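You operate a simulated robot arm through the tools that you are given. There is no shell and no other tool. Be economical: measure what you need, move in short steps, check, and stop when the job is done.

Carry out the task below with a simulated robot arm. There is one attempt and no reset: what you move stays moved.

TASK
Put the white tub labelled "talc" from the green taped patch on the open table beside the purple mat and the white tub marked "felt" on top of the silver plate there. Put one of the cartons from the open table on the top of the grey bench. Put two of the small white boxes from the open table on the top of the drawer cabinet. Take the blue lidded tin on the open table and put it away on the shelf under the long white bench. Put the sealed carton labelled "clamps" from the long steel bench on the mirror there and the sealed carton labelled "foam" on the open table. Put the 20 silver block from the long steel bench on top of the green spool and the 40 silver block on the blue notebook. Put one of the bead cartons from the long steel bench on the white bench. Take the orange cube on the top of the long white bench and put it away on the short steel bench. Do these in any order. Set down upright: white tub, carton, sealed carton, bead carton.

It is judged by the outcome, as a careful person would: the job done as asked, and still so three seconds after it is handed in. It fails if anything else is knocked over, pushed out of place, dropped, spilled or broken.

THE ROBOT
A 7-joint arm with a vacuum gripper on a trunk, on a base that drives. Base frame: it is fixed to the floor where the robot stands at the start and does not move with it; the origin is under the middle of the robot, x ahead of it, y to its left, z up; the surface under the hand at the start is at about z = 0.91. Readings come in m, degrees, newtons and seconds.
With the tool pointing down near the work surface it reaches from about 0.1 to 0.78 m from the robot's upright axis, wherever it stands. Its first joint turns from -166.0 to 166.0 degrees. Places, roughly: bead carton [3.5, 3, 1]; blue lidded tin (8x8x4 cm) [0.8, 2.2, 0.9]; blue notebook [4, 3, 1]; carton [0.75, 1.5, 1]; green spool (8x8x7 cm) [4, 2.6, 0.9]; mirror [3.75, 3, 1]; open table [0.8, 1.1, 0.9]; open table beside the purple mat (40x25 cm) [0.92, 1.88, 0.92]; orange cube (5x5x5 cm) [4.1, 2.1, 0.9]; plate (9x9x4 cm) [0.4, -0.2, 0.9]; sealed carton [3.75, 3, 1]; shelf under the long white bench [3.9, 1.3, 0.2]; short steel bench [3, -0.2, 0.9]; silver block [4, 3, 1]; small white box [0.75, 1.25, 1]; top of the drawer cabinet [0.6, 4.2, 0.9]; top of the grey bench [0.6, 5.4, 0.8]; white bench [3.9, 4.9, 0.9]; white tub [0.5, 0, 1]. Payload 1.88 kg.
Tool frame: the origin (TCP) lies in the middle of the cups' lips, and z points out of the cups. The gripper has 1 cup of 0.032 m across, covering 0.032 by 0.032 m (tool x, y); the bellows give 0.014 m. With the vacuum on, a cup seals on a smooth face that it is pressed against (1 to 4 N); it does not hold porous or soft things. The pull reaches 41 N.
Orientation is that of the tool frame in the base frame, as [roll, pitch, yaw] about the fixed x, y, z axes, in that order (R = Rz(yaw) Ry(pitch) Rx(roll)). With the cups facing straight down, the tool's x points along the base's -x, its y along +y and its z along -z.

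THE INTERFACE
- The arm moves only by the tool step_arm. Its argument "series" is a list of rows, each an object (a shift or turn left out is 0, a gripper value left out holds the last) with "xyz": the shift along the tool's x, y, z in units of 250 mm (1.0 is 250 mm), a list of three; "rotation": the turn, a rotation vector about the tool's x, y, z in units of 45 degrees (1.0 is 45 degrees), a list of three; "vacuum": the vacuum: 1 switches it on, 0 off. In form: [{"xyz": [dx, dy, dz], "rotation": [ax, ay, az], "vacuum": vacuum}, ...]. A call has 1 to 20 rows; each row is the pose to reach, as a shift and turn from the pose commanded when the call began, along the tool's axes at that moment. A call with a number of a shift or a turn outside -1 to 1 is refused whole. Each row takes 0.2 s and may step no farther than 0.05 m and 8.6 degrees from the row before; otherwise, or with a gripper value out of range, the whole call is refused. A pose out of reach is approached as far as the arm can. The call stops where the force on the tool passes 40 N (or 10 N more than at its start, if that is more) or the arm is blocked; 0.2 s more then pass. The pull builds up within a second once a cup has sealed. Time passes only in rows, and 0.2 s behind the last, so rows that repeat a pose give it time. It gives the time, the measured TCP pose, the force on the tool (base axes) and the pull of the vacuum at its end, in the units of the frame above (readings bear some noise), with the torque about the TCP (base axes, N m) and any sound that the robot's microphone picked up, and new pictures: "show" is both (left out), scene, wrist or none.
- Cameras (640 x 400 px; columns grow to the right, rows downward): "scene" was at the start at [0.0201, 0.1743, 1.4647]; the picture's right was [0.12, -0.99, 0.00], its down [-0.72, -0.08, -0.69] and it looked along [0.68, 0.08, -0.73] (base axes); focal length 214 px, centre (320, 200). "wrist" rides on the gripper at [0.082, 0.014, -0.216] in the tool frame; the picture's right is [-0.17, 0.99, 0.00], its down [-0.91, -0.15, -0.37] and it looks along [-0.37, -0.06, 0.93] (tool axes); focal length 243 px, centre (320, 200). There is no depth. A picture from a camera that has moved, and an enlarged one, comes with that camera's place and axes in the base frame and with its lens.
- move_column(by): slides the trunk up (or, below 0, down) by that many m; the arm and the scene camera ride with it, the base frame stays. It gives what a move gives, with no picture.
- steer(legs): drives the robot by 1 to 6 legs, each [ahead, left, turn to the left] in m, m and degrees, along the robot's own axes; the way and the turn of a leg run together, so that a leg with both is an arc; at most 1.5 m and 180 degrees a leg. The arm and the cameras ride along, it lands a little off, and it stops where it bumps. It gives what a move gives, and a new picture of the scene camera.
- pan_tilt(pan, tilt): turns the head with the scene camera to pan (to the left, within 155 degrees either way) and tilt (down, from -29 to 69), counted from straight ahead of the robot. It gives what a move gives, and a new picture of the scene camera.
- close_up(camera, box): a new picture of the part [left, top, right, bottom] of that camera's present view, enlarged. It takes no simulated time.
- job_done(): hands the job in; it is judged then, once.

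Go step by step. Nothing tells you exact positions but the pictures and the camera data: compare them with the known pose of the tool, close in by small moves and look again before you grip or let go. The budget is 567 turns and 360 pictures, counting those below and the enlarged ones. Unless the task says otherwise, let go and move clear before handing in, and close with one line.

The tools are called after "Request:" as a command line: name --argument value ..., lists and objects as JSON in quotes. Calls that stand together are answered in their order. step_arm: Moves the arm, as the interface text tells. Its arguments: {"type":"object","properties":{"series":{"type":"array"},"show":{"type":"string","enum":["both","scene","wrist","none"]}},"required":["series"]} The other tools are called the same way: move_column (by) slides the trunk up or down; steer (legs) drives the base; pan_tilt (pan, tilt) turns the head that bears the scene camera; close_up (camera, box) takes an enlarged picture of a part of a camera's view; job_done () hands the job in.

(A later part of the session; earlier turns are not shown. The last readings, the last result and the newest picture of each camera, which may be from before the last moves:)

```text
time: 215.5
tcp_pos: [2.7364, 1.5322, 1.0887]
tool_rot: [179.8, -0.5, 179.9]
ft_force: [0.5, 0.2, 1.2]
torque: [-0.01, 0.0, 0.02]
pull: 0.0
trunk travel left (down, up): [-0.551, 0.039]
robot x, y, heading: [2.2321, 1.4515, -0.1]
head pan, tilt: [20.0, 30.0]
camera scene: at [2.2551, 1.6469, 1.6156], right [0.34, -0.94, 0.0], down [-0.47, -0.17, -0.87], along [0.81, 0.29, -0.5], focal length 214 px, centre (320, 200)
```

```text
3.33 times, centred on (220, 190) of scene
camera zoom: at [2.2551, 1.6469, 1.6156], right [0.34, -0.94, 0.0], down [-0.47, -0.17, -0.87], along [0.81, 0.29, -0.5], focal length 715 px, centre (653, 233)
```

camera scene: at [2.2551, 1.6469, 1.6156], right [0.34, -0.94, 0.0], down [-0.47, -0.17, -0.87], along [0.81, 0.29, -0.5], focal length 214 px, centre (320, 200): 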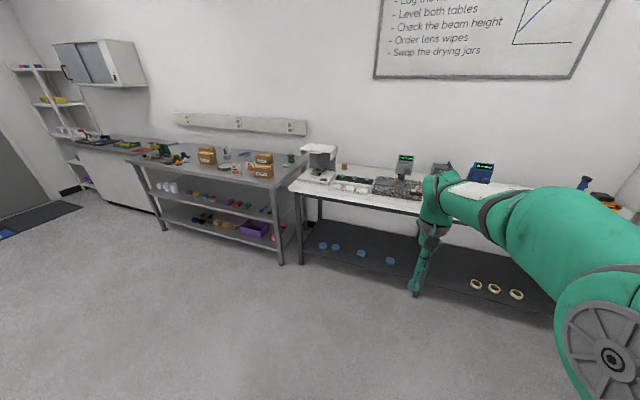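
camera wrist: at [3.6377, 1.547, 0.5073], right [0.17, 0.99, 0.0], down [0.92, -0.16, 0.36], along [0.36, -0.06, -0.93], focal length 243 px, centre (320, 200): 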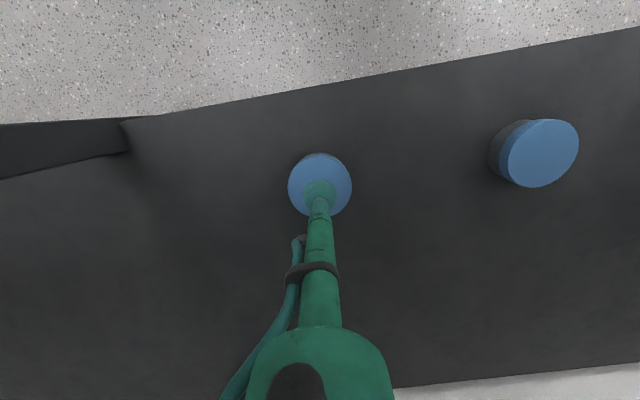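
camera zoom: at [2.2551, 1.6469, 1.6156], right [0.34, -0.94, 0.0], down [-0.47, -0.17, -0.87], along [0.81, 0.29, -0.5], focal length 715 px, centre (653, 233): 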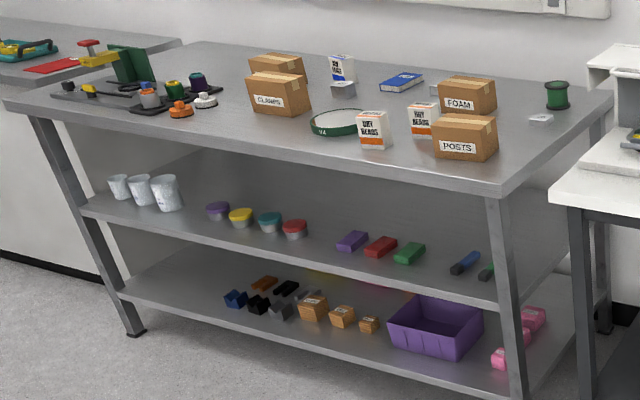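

The orange cube is at ≈(4.02–4.1, 2.05) between the white device and the gauge. Tuck and raise the arm and drive up in front of it.

Request:
step_arm --series '[{"xyz": [0.1, -0.1, -0.12]}, {"xyz": [0.2, -0.2, -0.24]}, {"xyz": [0.3, -0.3, -0.36]}, {"xyz": [0.4, -0.32, -0.48]}, {"xyz": [0.5, -0.32, -0.6]}, {"xyz": [0.6, -0.32, -0.7]}]' --show "none"

Request:
steer --legs '[[0, 0.6, 0], [0.85, 0, 0]]'

Request:
pan_tilt --pan 5 --tilt 45

```text
time: 216.9
tcp_pos: [2.5889, 1.4528, 1.2666]
tool_rot: [179.8, -0.6, 179.9]
ft_force: [-0.1, -0.9, 0.1]
torque: [-0.04, -0.01, 0.0]
pull: 0.0
trunk travel left (down, up): [-0.551, 0.039]
robot x, y, heading: [2.2268, 1.4528, 0.1]
head pan, tilt: [20.0, 30.0]
```

```text
time: 224.5
tcp_pos: [3.4617, 2.0412, 1.2672]
tool_rot: [179.7, -0.6, 179.1]
ft_force: [-0.5, 0.7, 0.2]
torque: [-0.01, -0.02, 0.0]
pull: 0.0
trunk travel left (down, up): [-0.551, 0.039]
robot x, y, heading: [3.1055, 2.0442, -0.9]
head pan, tilt: [20.0, 30.0]
camera scene: at [3.1306, 2.24, 1.6156], right [0.33, -0.94, 0.0], down [-0.47, -0.16, -0.87], along [0.82, 0.28, -0.5], focal length 214 px, centre (320, 200)
```

scene: 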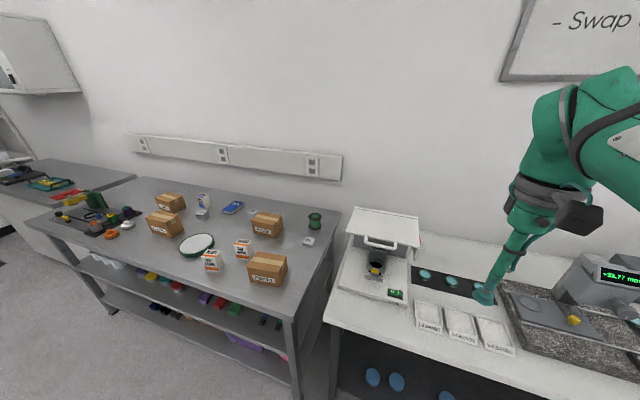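

```text
time: 225.3
tcp_pos: [3.4622, 2.041, 1.2666]
tool_rot: [179.7, -0.7, 179.3]
ft_force: [-0.1, -0.1, -0.2]
torque: [-0.01, -0.01, 0.03]
pull: 0.0
trunk travel left (down, up): [-0.551, 0.039]
robot x, y, heading: [3.1022, 2.0425, -0.8]
head pan, tilt: [5.0, 45.0]
camera scene: at [3.1262, 2.2163, 1.593], right [0.07, -1.0, 0.0], down [-0.7, -0.05, -0.71], along [0.71, 0.05, -0.71], focal length 214 px, centre (320, 200)
```

scene: 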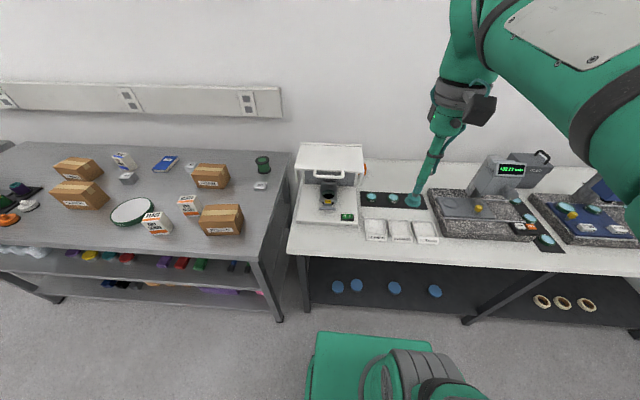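

Bench front edge is actually x≈3.57, so I can get nearer. Drive forward 0.2.

Request:
steer --legs '[[0.2, 0, 0.8]]'

Request:
step_arm --series '[{"xyz": [0, -0.1, 0]}]' --show "wrist"

```text
time: 226.9
tcp_pos: [3.6647, 2.0434, 1.2662]
tool_rot: [179.7, -0.6, 179.7]
ft_force: [-0.3, -0.2, -0.1]
torque: [0.0, -0.01, -0.03]
pull: 0.1
trunk travel left (down, up): [-0.551, 0.039]
robot x, y, heading: [3.3006, 2.0405, 0.2]
head pan, tilt: [5.0, 45.0]
camera scene: at [3.3256, 2.2148, 1.593], right [0.08, -1.0, 0.0], down [-0.7, -0.06, -0.71], along [0.7, 0.06, -0.71], focal length 214 px, centre (320, 200)
```

scene: 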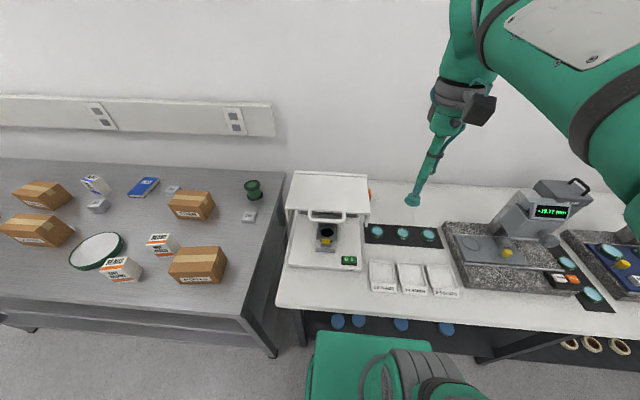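

```text
time: 227.3
tcp_pos: [3.6616, 2.0194, 1.2664]
tool_rot: [179.8, -0.6, 179.8]
ft_force: [0.2, -0.8, 0.3]
torque: [-0.01, -0.03, 0.02]
pull: 0.1
trunk travel left (down, up): [-0.551, 0.039]
robot x, y, heading: [3.3032, 2.0428, -0.2]
head pan, tilt: [5.0, 45.0]
camera wrist: at [3.5822, 2.0319, 1.4816], right [0.17, 0.99, 0.0], down [0.92, -0.16, 0.36], along [0.36, -0.06, -0.93], focal length 243 px, centre (320, 200)
```

wrist: 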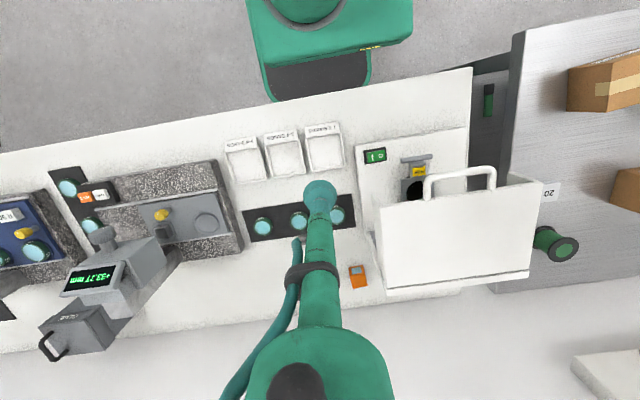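

Cube at ≈(4.02, 2.06), close beside the white device (roof z≈1.10, y>2.09). Extend at y≈2.03 while lowering.

Request:
step_arm --series '[{"xyz": [-0.18, 0, 0.05]}, {"xyz": [-0.36, 0.0, 0.1]}, {"xyz": [-0.54, 0.02, 0.16]}, {"xyz": [-0.72, 0.04, 0.24]}, {"xyz": [-0.88, 0.04, 0.34]}, {"xyz": [-0.96, 0.04, 0.44]}]' --show "none"

Request:
step_arm --series '[{"xyz": [-0.1, 0.04, 0.1]}, {"xyz": [-0.22, 0.08, 0.2]}, {"xyz": [-0.36, 0.1, 0.3]}]' --show "both"

```text
time: 228.7
tcp_pos: [3.902, 2.0276, 1.1525]
tool_rot: [179.8, -0.6, 180.0]
ft_force: [-0.7, -0.5, -0.1]
torque: [0.01, 0.01, 0.01]
pull: 0.0
trunk travel left (down, up): [-0.551, 0.039]
robot x, y, heading: [3.3009, 2.0422, 0.0]
head pan, tilt: [5.0, 45.0]
```

```text
time: 229.5
tcp_pos: [3.9922, 2.053, 1.0764]
tool_rot: [179.8, -0.6, 179.7]
ft_force: [-0.3, -0.1, 0.2]
torque: [-0.03, -0.03, 0.02]
pull: 0.1
trunk travel left (down, up): [-0.551, 0.039]
robot x, y, heading: [3.3062, 2.04, -0.2]
head pan, tilt: [5.0, 45.0]
camera scene: at [3.3256, 2.2149, 1.593], right [0.08, -1.0, 0.0], down [-0.7, -0.06, -0.71], along [0.7, 0.06, -0.71], focal length 214 px, centre (320, 200)
camera wrist: at [3.9121, 2.0663, 1.292], right [0.17, 0.99, 0.0], down [0.92, -0.16, 0.37], along [0.36, -0.06, -0.93], focal length 243 px, centre (320, 200)
```

scene: 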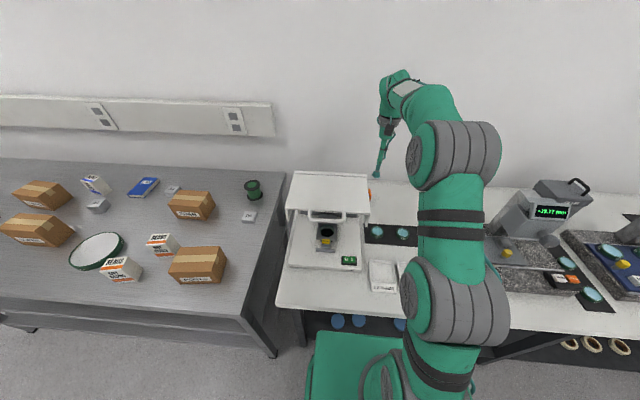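
wrist: 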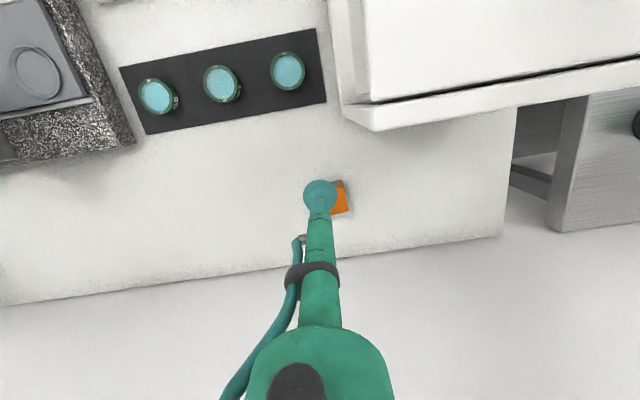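

Request:
close_up --camera "wrist" --box '[290, 160, 370, 230]'

```text
5.71 times, centred on (330, 195) of wrist
camera zoom: at [3.9121, 2.0663, 1.292], right [0.17, 0.99, 0.0], down [0.92, -0.16, 0.37], along [0.36, -0.06, -0.93], focal length 1386 px, centre (263, 229)
```

zoom: 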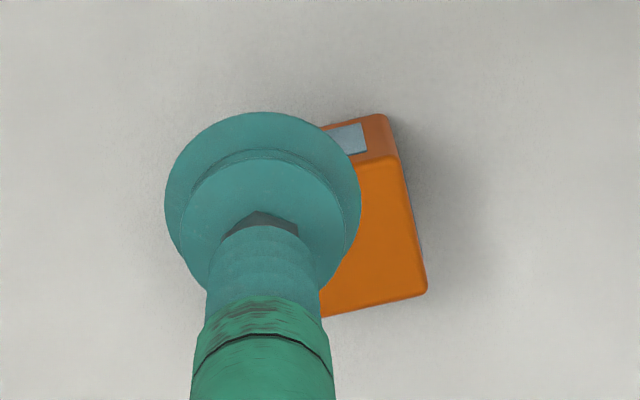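

Cube top centre ≈(4.052, 2.064). Move there and descend, gauging reach.

Request:
step_arm --series '[{"xyz": [-0.1, 0.02, 0.12], "vacuum": 1}, {"xyz": [-0.22, 0.04, 0.24]}, {"xyz": [-0.235, 0.044, 0.36]}, {"xyz": [-0.235, 0.044, 0.42]}]' --show "wrist"

```text
time: 230.5
tcp_pos: [4.05, 2.067, 0.9727]
tool_rot: [179.8, -0.6, 179.8]
ft_force: [-0.3, -0.7, 0.2]
torque: [-0.01, 0.0, 0.01]
pull: 0.0
trunk travel left (down, up): [-0.551, 0.039]
robot x, y, heading: [3.3033, 2.0413, -0.2]
head pan, tilt: [5.0, 45.0]
camera wrist: at [3.9695, 2.0793, 1.1881], right [0.17, 0.99, 0.0], down [0.92, -0.16, 0.36], along [0.36, -0.06, -0.93], focal length 243 px, centre (320, 200)
```

wrist: 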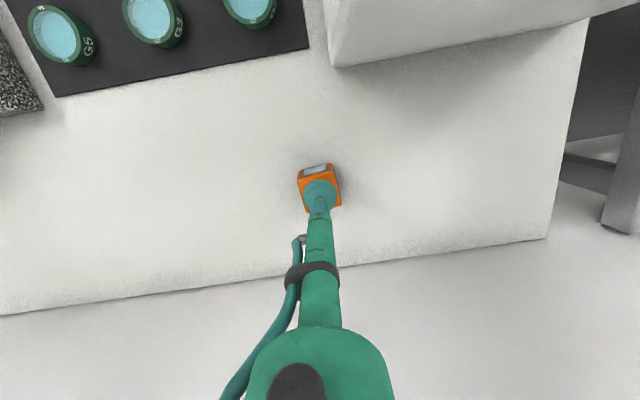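

Request:
close_up --camera "wrist" --box '[280, 150, 360, 220]'

```text
5.71 times, centred on (320, 185) of wrist
camera zoom: at [3.9695, 2.0793, 1.1881], right [0.17, 0.99, 0.0], down [0.92, -0.16, 0.36], along [0.36, -0.06, -0.93], focal length 1386 px, centre (320, 286)
```

zoom: 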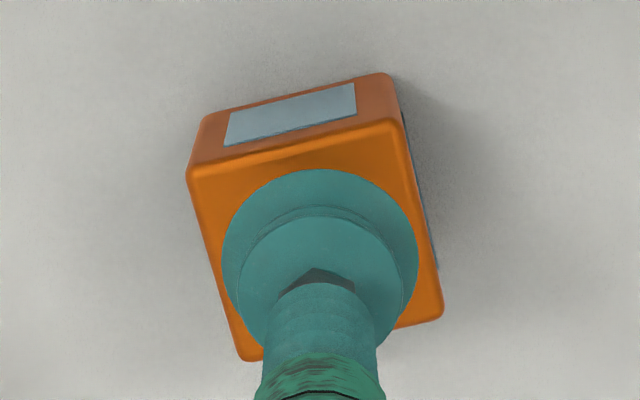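

Well centred. Press down.

Request:
step_arm --series '[{"xyz": [0.01, 0, 0.06], "vacuum": 1}, {"xyz": [0.01, 0, 0.09]}, {"xyz": [0.01, 0, 0.105]}, {"xyz": [0.01, 0, 0.12]}, {"xyz": [0.01, 0, 0.12]}]' --show "none"

```text
time: 231.7
tcp_pos: [4.0471, 2.065, 0.9442]
tool_rot: [179.7, -0.6, 179.8]
ft_force: [0.4, 0.3, 0.1]
torque: [0.01, 0.01, 0.03]
pull: 0.1
trunk travel left (down, up): [-0.551, 0.039]
robot x, y, heading: [3.3021, 2.0459, 0.1]
head pan, tilt: [5.0, 45.0]
```

Request:
step_arm --series '[{"xyz": [0, 0, 0.015], "vacuum": 1}, {"xyz": [0, 0, 0.03]}, {"xyz": [0, 0, 0.045]}, {"xyz": [0, 0, 0.045]}]' --show "none"

```text
time: 232.7
tcp_pos: [4.0463, 2.0652, 0.9313]
tool_rot: [179.8, -0.6, 179.8]
ft_force: [0.5, 0.8, -0.2]
torque: [-0.03, 0.0, 0.01]
pull: 0.1
trunk travel left (down, up): [-0.551, 0.039]
robot x, y, heading: [3.3008, 2.0435, -0.1]
head pan, tilt: [5.0, 45.0]
```

Request:
step_arm --series '[{"xyz": [0, 0, 0.015], "vacuum": 1}, {"xyz": [0, 0, 0.03]}, {"xyz": [0, 0, 0.045]}, {"xyz": [0, 0, 0.045]}]' --show "wrist"

```text
time: 233.7
tcp_pos: [4.0462, 2.066, 0.9213]
tool_rot: [179.8, -0.6, 179.8]
ft_force: [-0.4, -0.7, 1.0]
torque: [-0.01, 0.0, 0.01]
pull: 0.0
trunk travel left (down, up): [-0.551, 0.039]
robot x, y, heading: [3.3005, 2.0439, 0.1]
head pan, tilt: [5.0, 45.0]
camera wrist: at [3.9661, 2.0788, 1.1366], right [0.17, 0.99, 0.0], down [0.92, -0.16, 0.37], along [0.36, -0.06, -0.93], focal length 243 px, centre (320, 200)
```

wrist: 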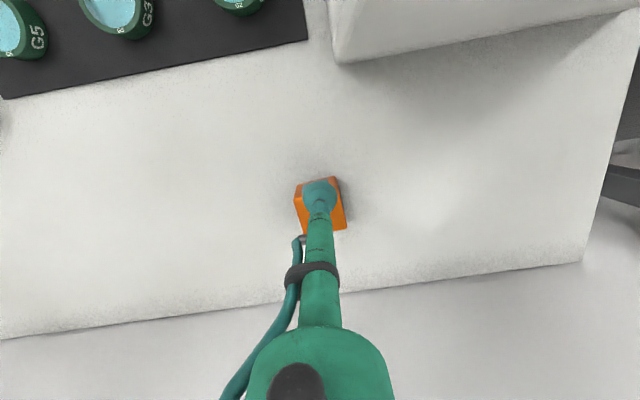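

Request:
close_up --camera "wrist" --box '[280, 160, 360, 240]'

```text
5.00 times, centred on (320, 200) of wrist
camera zoom: at [3.9661, 2.0788, 1.1366], right [0.17, 0.99, 0.0], down [0.92, -0.16, 0.37], along [0.36, -0.06, -0.93], focal length 1213 px, centre (320, 200)
```

zoom: 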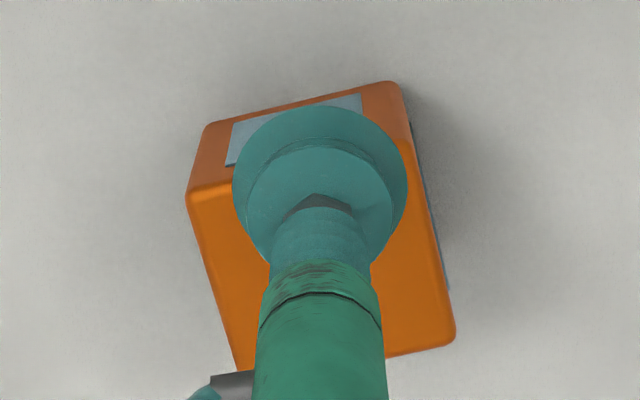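

The cube top is lower (≈0.89–0.91), so its centre is nearer x≈4.072. Shift and continue down.

Request:
step_arm --series '[{"xyz": [-0.105, -0.015, -0.02], "vacuum": 1}, {"xyz": [-0.105, -0.015, 0.01]}, {"xyz": [-0.105, -0.015, 0.03]}, {"xyz": [-0.105, -0.015, 0.045]}, {"xyz": [-0.105, -0.015, 0.06]}, {"xyz": [-0.105, -0.015, 0.06]}]' --show "wrist"

```text
time: 235.1
tcp_pos: [4.073, 2.0605, 0.91]
tool_rot: [179.8, -0.1, 179.9]
ft_force: [11.4, -1.0, 30.7]
torque: [-0.03, 0.1, 0.04]
pull: 40.9
trunk travel left (down, up): [-0.551, 0.039]
robot x, y, heading: [3.3045, 2.0419, -0.1]
head pan, tilt: [5.0, 45.0]
camera wrist: at [3.9916, 2.0741, 1.1252], right [0.17, 0.99, 0.0], down [0.91, -0.16, 0.37], along [0.37, -0.06, -0.93], focal length 243 px, centre (320, 200)
```

wrist: 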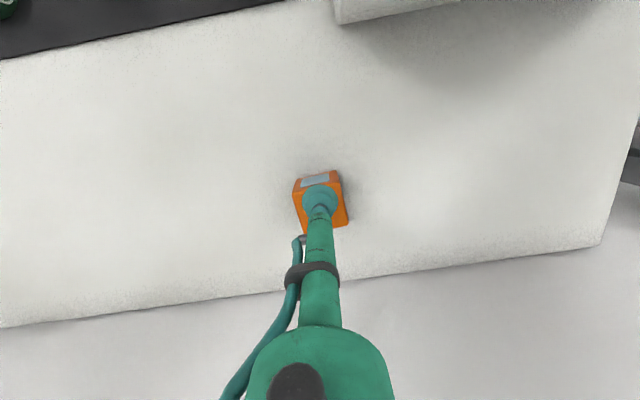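

Sealed. Lift straight up, then retract along the way in.

Request:
step_arm --series '[{"xyz": [0, 0, -0.08]}, {"xyz": [0, 0, -0.25]}, {"xyz": [0.03, -0.02, -0.42]}, {"xyz": [0.08, -0.08, -0.58]}, {"xyz": [0.2, -0.13, -0.7]}, {"xyz": [0.36, -0.14, -0.8]}, {"xyz": [0.52, -0.14, -0.9]}, {"xyz": [0.68, -0.14, -0.98]}, {"xyz": [0.86, -0.14, -1.0]}]' --show "none"

Request:
step_arm --series '[{"xyz": [0.18, 0, -0.05]}, {"xyz": [0.36, 0, -0.1]}, {"xyz": [0.54, 0, -0.15]}, {"xyz": [0.7, 0, -0.2]}]' --show "both"

```text
time: 237.1
tcp_pos: [3.8601, 2.0259, 1.1562]
tool_rot: [179.8, -0.7, 179.9]
ft_force: [0.0, -0.7, -1.7]
torque: [0.0, -0.01, -0.02]
pull: 40.7
trunk travel left (down, up): [-0.551, 0.039]
robot x, y, heading: [3.3028, 2.0419, 0.4]
head pan, tilt: [5.0, 45.0]
```

```text
time: 238.1
tcp_pos: [3.686, 2.0262, 1.2084]
tool_rot: [179.8, -0.5, 179.9]
ft_force: [-0.4, -0.2, -1.7]
torque: [0.04, -0.03, 0.01]
pull: 40.9
trunk travel left (down, up): [-0.551, 0.039]
robot x, y, heading: [3.3032, 2.0408, -0.1]
head pan, tilt: [5.0, 45.0]
camera scene: at [3.3248, 2.2149, 1.593], right [0.08, -1.0, 0.0], down [-0.7, -0.06, -0.71], along [0.7, 0.06, -0.71], focal length 214 px, centre (320, 200)
camera wrist: at [3.6046, 2.0398, 1.4245], right [0.17, 0.99, 0.0], down [0.92, -0.16, 0.37], along [0.36, -0.06, -0.93], focal length 243 px, centre (320, 200)
```

scene: 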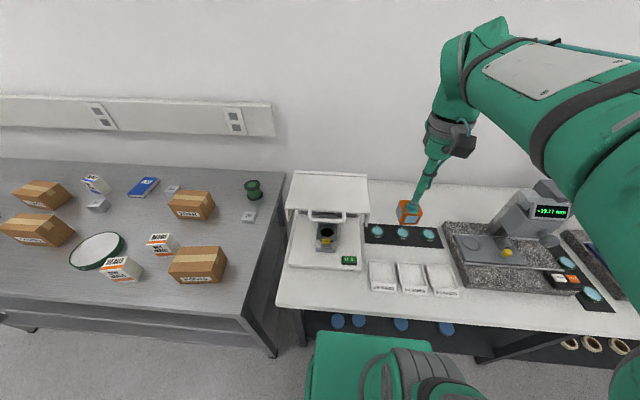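
wrist: 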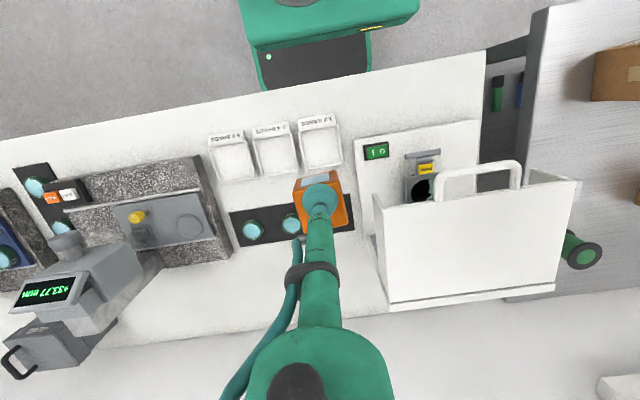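

Cube held. Drive to the short steel bench near (3, -0.2).

Request:
steer --legs '[[-0.75, 0, 0], [0, 0, -90], [0.95, 0, 0]]'

Request:
pan_tilt --pan 15 --tilt 40

```text
time: 250.7
tcp_pos: [2.4648, 0.6992, 1.2088]
tool_rot: [179.8, -0.5, 86.4]
ft_force: [-0.9, -0.4, -2.1]
torque: [0.0, -0.01, -0.01]
pull: 41.0
trunk travel left (down, up): [-0.551, 0.039]
robot x, y, heading: [2.503, 1.0784, -93.6]
head pan, tilt: [5.0, 45.0]
camera scene: at [2.673, 1.0493, 1.593], right [-1.0, -0.02, 0.0], down [-0.02, 0.71, -0.71], along [0.02, -0.71, -0.71], focal length 214 px, centre (320, 200)
```

scene: 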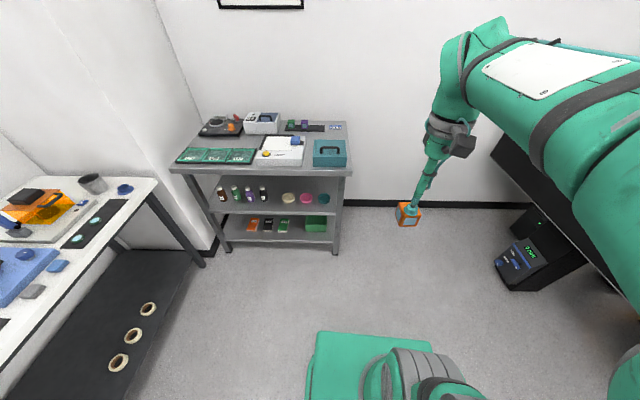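

```text
time: 251.4
tcp_pos: [2.4647, 0.6982, 1.2084]
tool_rot: [179.8, -0.7, 86.4]
ft_force: [-0.8, 0.0, -2.6]
torque: [0.02, 0.05, 0.01]
pull: 40.5
trunk travel left (down, up): [-0.551, 0.039]
robot x, y, heading: [2.5068, 1.077, -93.7]
head pan, tilt: [15.0, 40.0]
camera scene: at [2.6878, 1.0474, 1.6002], right [-0.98, -0.2, 0.0], down [-0.13, 0.63, -0.77], along [0.15, -0.75, -0.64], focal length 214 px, centre (320, 200)
```

scene: 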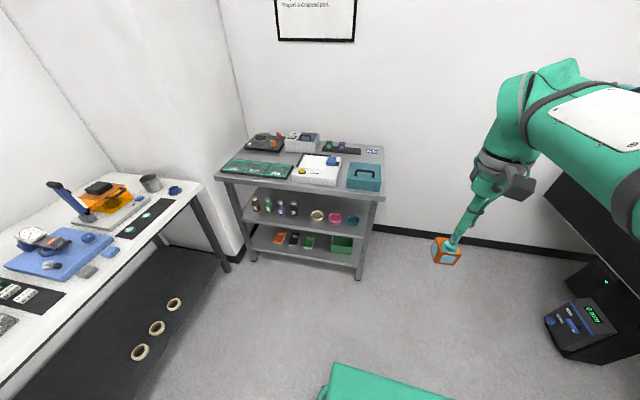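

Request:
close_up --camera "scene" --box '[200, 110, 400, 235]'

```text
3.20 times, centred on (300, 172) of scene
camera zoom: at [2.6878, 1.0474, 1.6002], right [-0.98, -0.2, 0.0], down [-0.13, 0.63, -0.77], along [0.15, -0.75, -0.64], focal length 686 px, centre (384, 288)
```

zoom: 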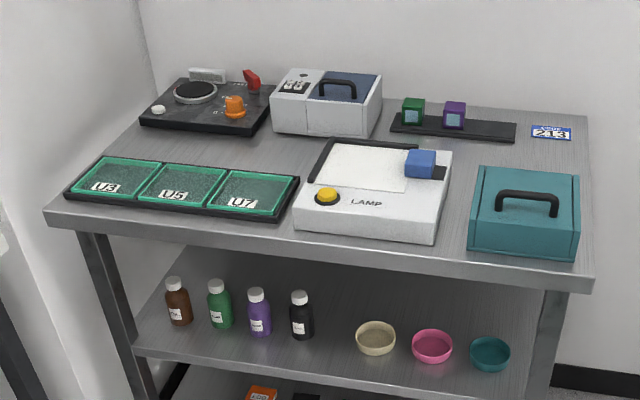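

The short bench has the other cubes on a black tray at the back right, with free bench beside it. Approach facing -y.

Request:
steer --legs '[[0, 0.12, 3.6], [0.52, 0, 0]]'

Request:
pan_tilt --pan 5 --tilt 50

```text
time: 255.2
tcp_pos: [2.6006, 0.1794, 1.209]
tool_rot: [179.7, -0.6, 89.5]
ft_force: [0.1, -0.1, -1.5]
torque: [0.0, 0.01, -0.02]
pull: 40.5
trunk travel left (down, up): [-0.551, 0.039]
robot x, y, heading: [2.6194, 0.5644, -90.5]
head pan, tilt: [15.0, 40.0]
camera scene: at [2.8053, 0.5395, 1.6002], right [-0.97, -0.25, 0.0], down [-0.16, 0.62, -0.77], along [0.19, -0.74, -0.64], focal length 214 px, centre (320, 200)
```

scene: 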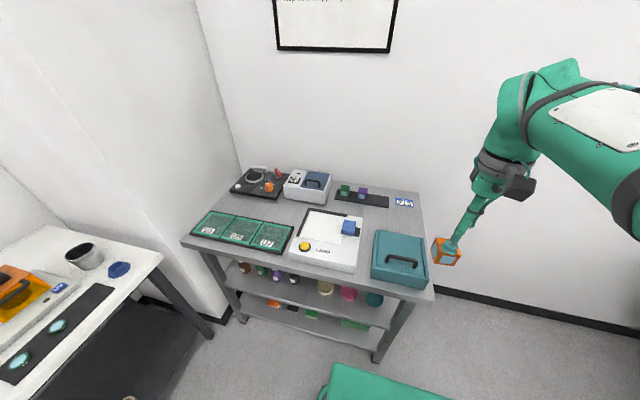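

```text
time: 256.0
tcp_pos: [2.6005, 0.1798, 1.2096]
tool_rot: [179.8, -0.6, 89.6]
ft_force: [0.0, 0.5, -1.3]
torque: [-0.03, 0.03, 0.03]
pull: 41.3
trunk travel left (down, up): [-0.551, 0.039]
robot x, y, heading: [2.6213, 0.5634, -90.5]
head pan, tilt: [5.0, 50.0]
camera scene: at [2.7901, 0.5452, 1.5861], right [-1.0, -0.08, 0.0], down [-0.06, 0.76, -0.64], along [0.05, -0.64, -0.77], focal length 214 px, centre (320, 200)
```

scene: 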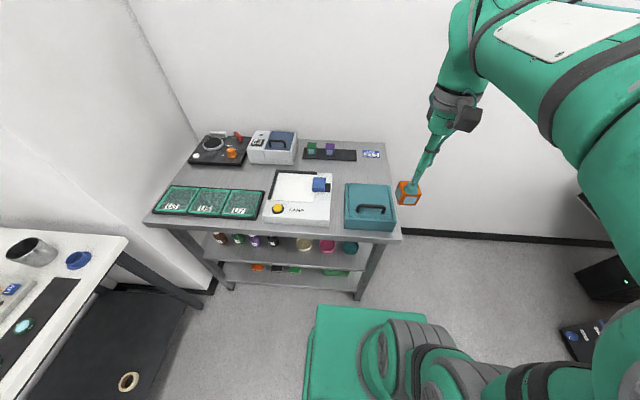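

Shift left 0.15 and slightly closer, then look with the wrist camera.

Request:
steer --legs '[[0, 0.12, 0.5], [0.06, 0, 0]]'

Request:
step_arm --series '[{"xyz": [-0.18, 0, 0]}, {"xyz": [-0.36, 0, 0.02]}, {"xyz": [-0.54, 0, 0.04]}]' --show "wrist"

```text
time: 257.8
tcp_pos: [2.722, 0.1182, 1.208]
tool_rot: [179.8, -0.6, 90.0]
ft_force: [0.2, -0.2, -1.1]
torque: [0.01, 0.01, 0.01]
pull: 40.8
trunk travel left (down, up): [-0.551, 0.039]
robot x, y, heading: [2.7347, 0.5025, -90.1]
head pan, tilt: [5.0, 50.0]
camera scene: at [2.9088, 0.4848, 1.586], right [-1.0, -0.09, 0.0], down [-0.07, 0.76, -0.64], along [0.06, -0.64, -0.77], focal length 214 px, centre (320, 200)
```

scene: 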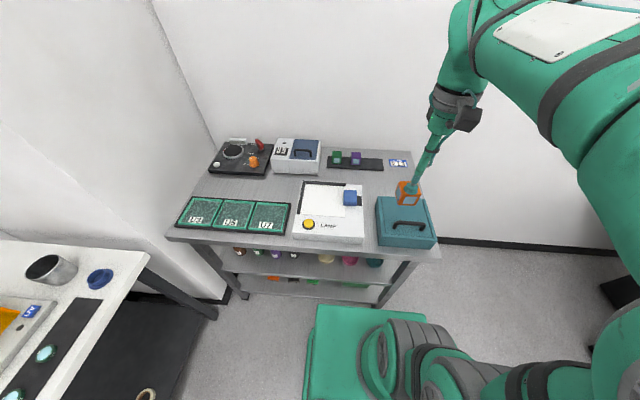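

```text
time: 258.6
tcp_pos: [2.7232, -0.0191, 1.1973]
tool_rot: [179.8, -0.6, 90.0]
ft_force: [0.8, 0.4, -2.2]
torque: [-0.02, -0.05, 0.02]
pull: 40.9
trunk travel left (down, up): [-0.551, 0.039]
robot x, y, heading: [2.7353, 0.5024, -89.9]
head pan, tilt: [5.0, 50.0]
camera wrist: at [2.7353, 0.0604, 1.4122], right [0.99, -0.16, 0.0], down [-0.15, -0.92, 0.36], along [-0.06, -0.36, -0.93], focal length 243 px, centre (320, 200)
```

wrist: 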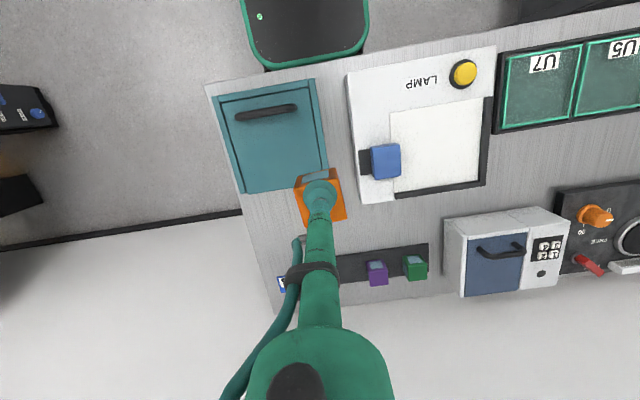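

Free band between the lamp/box and the black tray at y≈-0.215. Move the cube to (2.70, -0.215).

Request:
step_arm --series '[{"xyz": [-0.18, -0.04, 0.05]}, {"xyz": [-0.36, -0.08, 0.1]}, {"xyz": [-0.52, -0.08, 0.2]}, {"xyz": [-0.64, -0.08, 0.34]}, {"xyz": [-0.74, -0.08, 0.5]}, {"xyz": [-0.784, -0.08, 0.68]}, {"xyz": [-0.784, -0.08, 0.8]}]' --show "both"

```text
time: 260.2
tcp_pos: [2.7022, -0.2118, 0.9952]
tool_rot: [179.7, -0.7, 89.9]
ft_force: [0.5, 1.0, -2.3]
torque: [-0.02, 0.0, 0.0]
pull: 40.9
trunk travel left (down, up): [-0.551, 0.039]
robot x, y, heading: [2.7379, 0.4993, -90.0]
head pan, tilt: [5.0, 50.0]
camera scene: at [2.9088, 0.4851, 1.5861], right [-1.0, -0.09, 0.0], down [-0.07, 0.76, -0.64], along [0.06, -0.64, -0.77], focal length 214 px, centre (320, 200)
camera wrist: at [2.7151, -0.1316, 1.2097], right [0.99, -0.17, 0.0], down [-0.15, -0.92, 0.36], along [-0.06, -0.36, -0.93], focal length 243 px, centre (320, 200)
```

scene: 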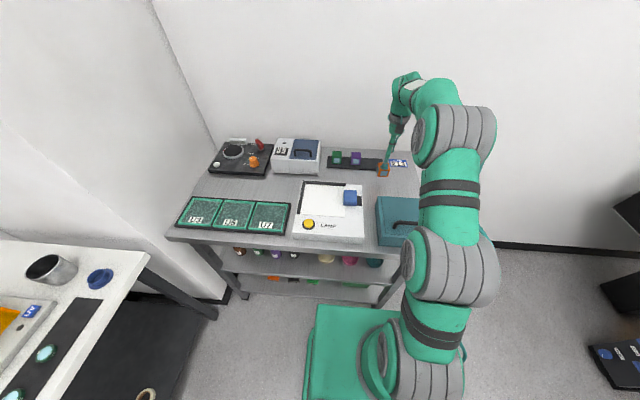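
wrist: 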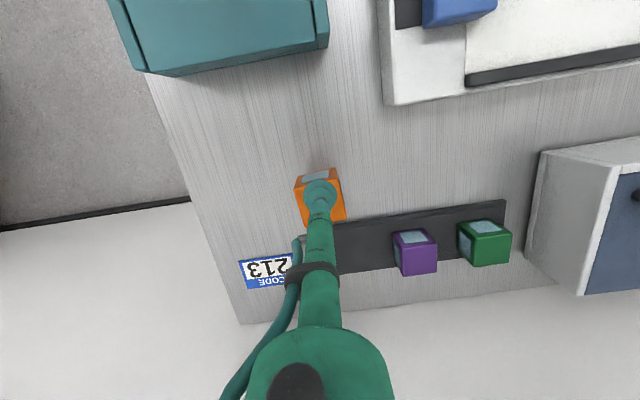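

Directly below is clear bench. Lower to contact.

Request:
step_arm --series '[{"xyz": [0, 0, 0.06]}, {"xyz": [0, 0, 0.1]}, {"xyz": [0, 0, 0.13]}, {"xyz": [0, 0, 0.15]}]' --show "none"

```text
time: 261.2
tcp_pos: [2.7026, -0.2107, 0.956]
tool_rot: [179.8, -0.6, 90.0]
ft_force: [-1.0, -0.4, -0.7]
torque: [0.02, 0.0, -0.02]
pull: 40.7
trunk travel left (down, up): [-0.551, 0.039]
robot x, y, heading: [2.7389, 0.5006, -89.7]
head pan, tilt: [5.0, 50.0]
```

Request:
step_arm --series '[{"xyz": [0, 0, 0.015]}, {"xyz": [0, 0, 0.03]}, {"xyz": [0, 0, 0.04]}, {"xyz": [0, 0, 0.05]}]' --show "none"

```text
time: 262.2
tcp_pos: [2.7044, -0.2103, 0.9458]
tool_rot: [179.8, -0.6, 90.0]
ft_force: [-0.6, 0.5, 2.5]
torque: [-0.05, 0.03, 0.0]
pull: 40.4
trunk travel left (down, up): [-0.551, 0.039]
robot x, y, heading: [2.7342, 0.4992, -90.1]
head pan, tilt: [5.0, 50.0]
```

Light contact. Release and rise.

Request:
step_arm --series '[{"vacuum": 0}, {"xyz": [0, 0, 0.004]}, {"xyz": [0, 0, 0.004]}, {"xyz": [0, 0, 0.004]}, {"xyz": [0, 0, 0]}, {"xyz": [0, 0, -0.04]}, {"xyz": [0, 0, -0.2]}, {"xyz": [0, 0, -0.38]}, {"xyz": [0.1, 0, -0.54]}, {"xyz": [0.25, 0, -0.66]}]' --show "wrist"

```text
time: 264.4
tcp_pos: [2.7044, -0.1502, 1.1129]
tool_rot: [179.8, -0.7, 90.0]
ft_force: [0.2, 1.0, -0.5]
torque: [0.0, 0.01, 0.01]
pull: 0.0
trunk travel left (down, up): [-0.551, 0.039]
robot x, y, heading: [2.7391, 0.4987, -90.3]
head pan, tilt: [5.0, 50.0]
camera wrist: at [2.7166, -0.0707, 1.3284], right [0.99, -0.17, 0.0], down [-0.15, -0.92, 0.36], along [-0.06, -0.36, -0.93], focal length 243 px, centre (320, 200)
```

wrist: 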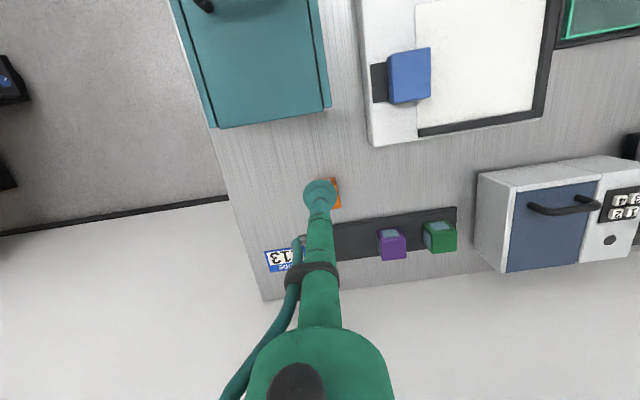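

Cube placed. Retract and drive to the long steel bench.

Request:
step_arm --series '[{"xyz": [0, 0, -0.18]}, {"xyz": [0, 0, -0.36]}, {"xyz": [0.18, 0, -0.44]}, {"xyz": [0.36, 0, -0.5]}, {"xyz": [0.54, 0, -0.5]}, {"xyz": [0.72, 0, -0.5]}, {"xyz": [0.9, 0, -0.5]}]' --show "none"

Request:
steer --legs '[[-0.55, 0, 0], [0, 0, 90], [0, 1.5, 0], [0, 0.45, 0]]'

Request:
pan_tilt --pan 5 --tilt 40

```text
time: 266.0
tcp_pos: [2.7024, 0.0755, 1.2391]
tool_rot: [179.8, -0.6, 90.0]
ft_force: [0.5, 1.0, 0.1]
torque: [-0.03, -0.02, 0.01]
pull: 0.1
trunk travel left (down, up): [-0.551, 0.039]
robot x, y, heading: [2.7416, 0.5019, -90.2]
head pan, tilt: [5.0, 50.0]
```

```text
time: 282.3
tcp_pos: [3.15, 2.9683, 1.2391]
tool_rot: [179.9, -0.6, -179.6]
ft_force: [-0.5, 0.1, 0.8]
torque: [0.0, -0.01, 0.02]
pull: 0.1
trunk travel left (down, up): [-0.551, 0.039]
robot x, y, heading: [2.722, 3.0011, 0.4]
head pan, tilt: [5.0, 50.0]
camera scene: at [2.7379, 3.1721, 1.586], right [0.09, -1.0, 0.0], down [-0.76, -0.07, -0.64], along [0.64, 0.06, -0.77], focal length 214 px, centre (320, 200)
```

scene: 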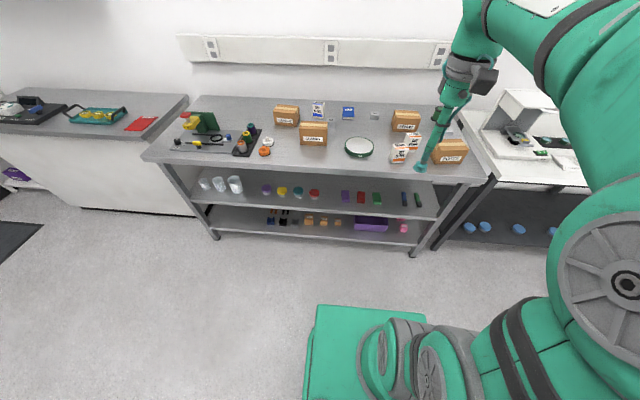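

```text
time: 283.1
tcp_pos: [3.1491, 2.9678, 1.2386]
tool_rot: [179.8, -0.6, -179.5]
ft_force: [-0.1, -0.1, 0.1]
torque: [0.01, 0.02, 0.0]
pull: 0.0
trunk travel left (down, up): [-0.551, 0.039]
robot x, y, heading: [2.7215, 2.9995, 0.5]
head pan, tilt: [5.0, 40.0]
camera scene: at [2.7459, 3.1728, 1.6002], right [0.09, -1.0, 0.0], down [-0.64, -0.06, -0.77], along [0.76, 0.07, -0.64], focal length 214 px, centre (320, 200)
```

scene: 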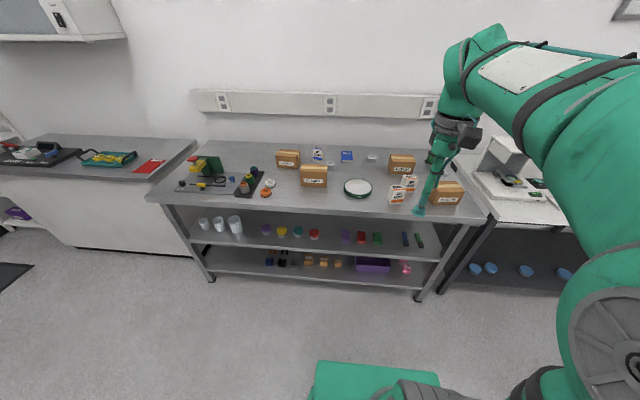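

Drive up to the bench.

Request:
steer --legs '[[0.35, 0, -0.5]]'

Request:
steer --legs '[[0.12, 0, 0]]'

```text
time: 285.3
tcp_pos: [3.4936, 2.9647, 1.239]
tool_rot: [179.8, -0.6, 180.0]
ft_force: [0.7, 1.2, 0.1]
torque: [0.03, 0.04, -0.02]
pull: 0.1
trunk travel left (down, up): [-0.551, 0.039]
robot x, y, heading: [3.0653, 3.0043, 0.2]
head pan, tilt: [5.0, 40.0]
camera scene: at [3.0929, 3.1736, 1.6002], right [0.09, -1.0, 0.0], down [-0.64, -0.06, -0.77], along [0.76, 0.07, -0.64], focal length 214 px, centre (320, 200)
```

scene: 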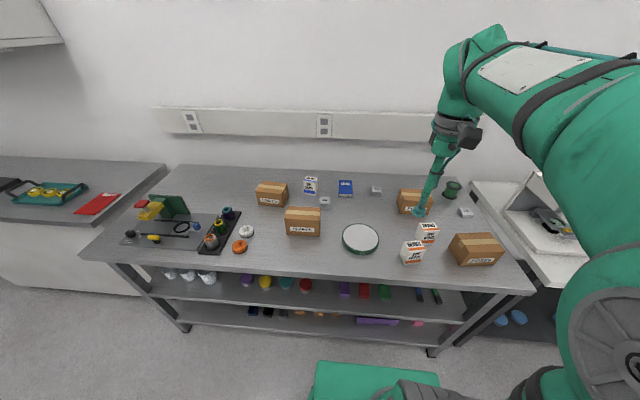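

```text
time: 286.5
tcp_pos: [3.6128, 2.9647, 1.2383]
tool_rot: [179.8, -0.8, 179.8]
ft_force: [-0.6, 0.3, 0.8]
torque: [0.0, 0.02, 0.03]
pull: 0.1
trunk travel left (down, up): [-0.551, 0.039]
robot x, y, heading: [3.1859, 3.0001, -0.2]
head pan, tilt: [5.0, 40.0]
camera scene: at [3.2121, 3.1732, 1.6002], right [0.08, -1.0, 0.0], down [-0.64, -0.05, -0.77], along [0.76, 0.06, -0.64], focal length 214 px, centre (320, 200)
```

scene: 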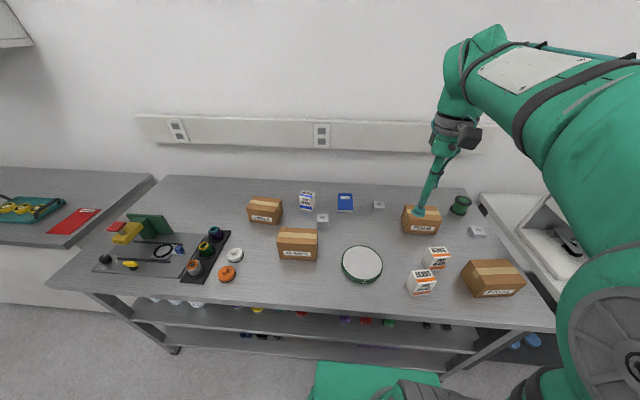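

Request:
close_up --camera "scene" --box '[230, 170, 400, 290]'

Request:
close_up --camera "scene" --box '[380, 170, 550, 310]'

Request:
step_arm --series '[{"xyz": [0, 0, 0]}]' --show "wrist"

```text
3.33 times, centred on (315, 230) of scene
camera zoom: at [3.2121, 3.1732, 1.6002], right [0.08, -1.0, 0.0], down [-0.64, -0.05, -0.77], along [0.76, 0.06, -0.64], focal length 715 px, centre (337, 100)
```

zoom: 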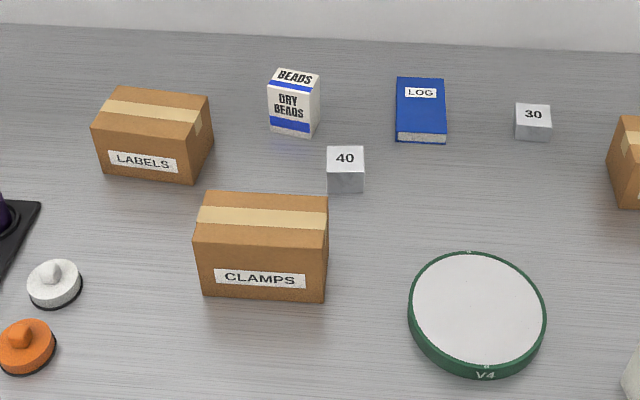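

```text
2.86 times, centred on (465, 240) of scene
camera zoom: at [3.2121, 3.1732, 1.6002], right [0.08, -1.0, 0.0], down [-0.64, -0.05, -0.77], along [0.76, 0.06, -0.64], focal length 613 px, centre (-94, 86)
```

zoom: 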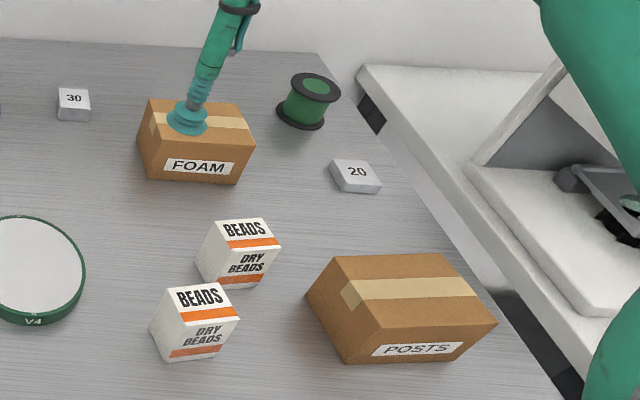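

```text
time: 286.9
tcp_pos: [3.6131, 2.9645, 1.2392]
tool_rot: [179.7, -0.5, 179.8]
ft_force: [-0.1, -0.3, 0.7]
torque: [0.04, -0.03, 0.02]
pull: 0.0
trunk travel left (down, up): [-0.551, 0.039]
robot x, y, heading: [3.1863, 2.9964, -0.2]
head pan, tilt: [5.0, 40.0]
camera wrist: at [3.5324, 2.9769, 1.4544], right [0.17, 0.99, 0.0], down [0.92, -0.16, 0.36], along [0.36, -0.06, -0.93], focal length 243 px, centre (320, 200)
```

wrist: 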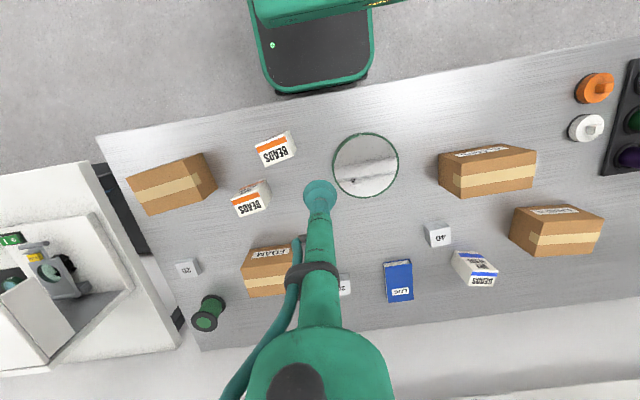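

I can locate everything: 40 block ≈(3.87, 3.21), LOG notebook ≈(4.0, 3.11), 20 block ≈(3.86, 2.57), spool ≈(3.99, 2.60), clamps ≈(3.73, 3.30), mirror ≈(3.67, 3.06). First the 40 block: shift the base a little.

Request:
steer --legs '[[0.07, 0.13, 0.2]]'

Request:
step_arm --series '[{"xyz": [-0.15, 0.1, 0.05]}, {"xyz": [-0.3, 0.2, 0.1]}, {"xyz": [-0.42, 0.28, 0.18]}, {"xyz": [-0.5, 0.36, 0.3]}, {"xyz": [-0.58, 0.42, 0.44]}]' --show "wrist"

```text
time: 288.3
tcp_pos: [3.684, 3.0963, 1.239]
tool_rot: [179.8, -0.6, -180.0]
ft_force: [0.9, -0.1, -0.4]
torque: [0.01, 0.02, 0.02]
pull: 0.0
trunk travel left (down, up): [-0.551, 0.039]
robot x, y, heading: [3.2553, 3.1303, 0.2]
head pan, tilt: [5.0, 40.0]
camera scene: at [3.2811, 3.3045, 1.6002], right [0.09, -1.0, 0.0], down [-0.64, -0.06, -0.77], along [0.76, 0.07, -0.64], focal length 214 px, centre (320, 200)
```

scene: 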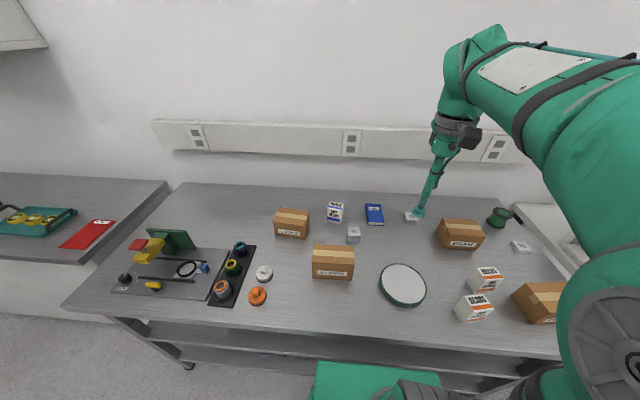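

```text
time: 289.5
tcp_pos: [3.8286, 3.2037, 1.1277]
tool_rot: [179.7, -0.6, 180.0]
ft_force: [-0.6, -0.3, -0.6]
torque: [0.0, 0.0, -0.01]
pull: 0.0
trunk travel left (down, up): [-0.551, 0.039]
robot x, y, heading: [3.2547, 3.1272, 0.1]
head pan, tilt: [5.0, 40.0]
camera wrist: at [3.7479, 3.2174, 1.344], right [0.17, 0.99, 0.0], down [0.92, -0.15, 0.36], along [0.36, -0.06, -0.93], focal length 243 px, centre (320, 200)
```

wrist: 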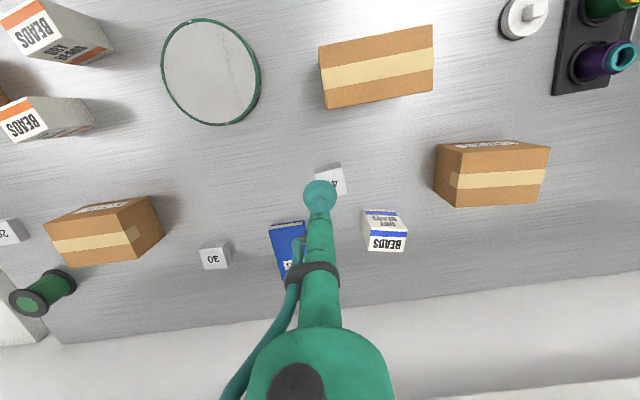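

Refine: 40 block at ≈(3.873, 3.216). Lower closer.

Request:
step_arm --series '[{"xyz": [-0.1, 0.03, 0.15]}, {"xyz": [-0.178, 0.05, 0.32]}, {"xyz": [-0.178, 0.05, 0.5]}]' --show "none"

Request:
close_up --camera "wrist" --box '[260, 140, 380, 230]'

```text
time: 290.3
tcp_pos: [3.871, 3.2167, 1.0]
tool_rot: [179.8, -0.6, 179.9]
ft_force: [-0.5, -0.4, 0.8]
torque: [-0.03, 0.02, -0.01]
pull: 0.0
trunk travel left (down, up): [-0.551, 0.039]
robot x, y, heading: [3.2528, 3.1308, -0.1]
head pan, tilt: [5.0, 40.0]
```

```text
4.44 times, centred on (320, 185) of wrist
camera zoom: at [3.7905, 3.2302, 1.2161], right [0.17, 0.99, 0.0], down [0.92, -0.15, 0.36], along [0.36, -0.06, -0.93], focal length 1078 px, centre (320, 267)
```

zoom: 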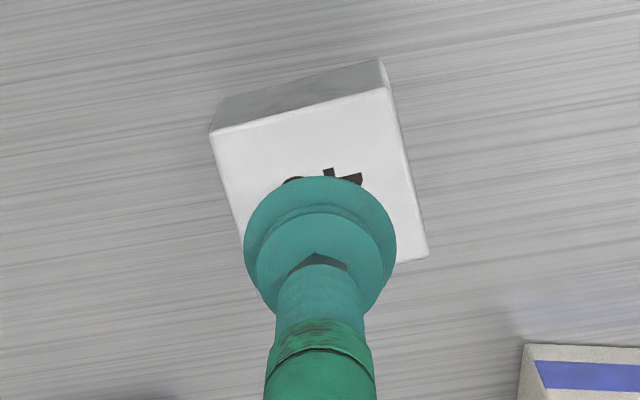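

Request:
step_arm --series '[{"xyz": [-0.02, -0.004, 0.15], "vacuum": 1}, {"xyz": [-0.02, -0.004, 0.21]}, {"xyz": [-0.02, -0.004, 0.23]}, {"xyz": [-0.02, -0.004, 0.25]}, {"xyz": [-0.02, -0.004, 0.25]}]' --show "none"

```text
time: 291.5
tcp_pos: [3.8751, 3.2149, 0.9408]
tool_rot: [179.9, -0.5, -180.0]
ft_force: [-3.3, 0.7, 10.0]
torque: [-0.09, -0.23, -0.04]
pull: 41.0
trunk travel left (down, up): [-0.551, 0.039]
robot x, y, heading: [3.2523, 3.1336, -0.2]
head pan, tilt: [5.0, 40.0]
```

Sealed on the 40 block. Lift and view the notebook.

Request:
step_arm --series '[{"xyz": [0, 0, -0.1]}, {"xyz": [0, 0, -0.3]}, {"xyz": [-0.05, -0.1, -0.45]}, {"xyz": [-0.1, -0.25, -0.5]}, {"xyz": [-0.15, -0.4, -0.5]}]' --show "wrist"

```text
time: 292.7
tcp_pos: [3.9141, 3.1145, 1.0636]
tool_rot: [179.8, -0.6, 180.0]
ft_force: [-0.3, 0.0, -2.4]
torque: [0.03, 0.02, 0.01]
pull: 40.1
trunk travel left (down, up): [-0.551, 0.039]
robot x, y, heading: [3.2543, 3.1313, -0.2]
head pan, tilt: [5.0, 40.0]
camera wrist: at [3.834, 3.1278, 1.2796], right [0.17, 0.99, 0.0], down [0.92, -0.16, 0.36], along [0.36, -0.06, -0.93], focal length 243 px, centre (320, 200)
```

wrist: 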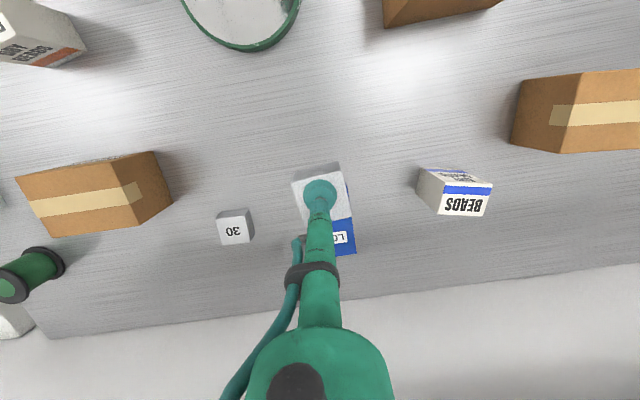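

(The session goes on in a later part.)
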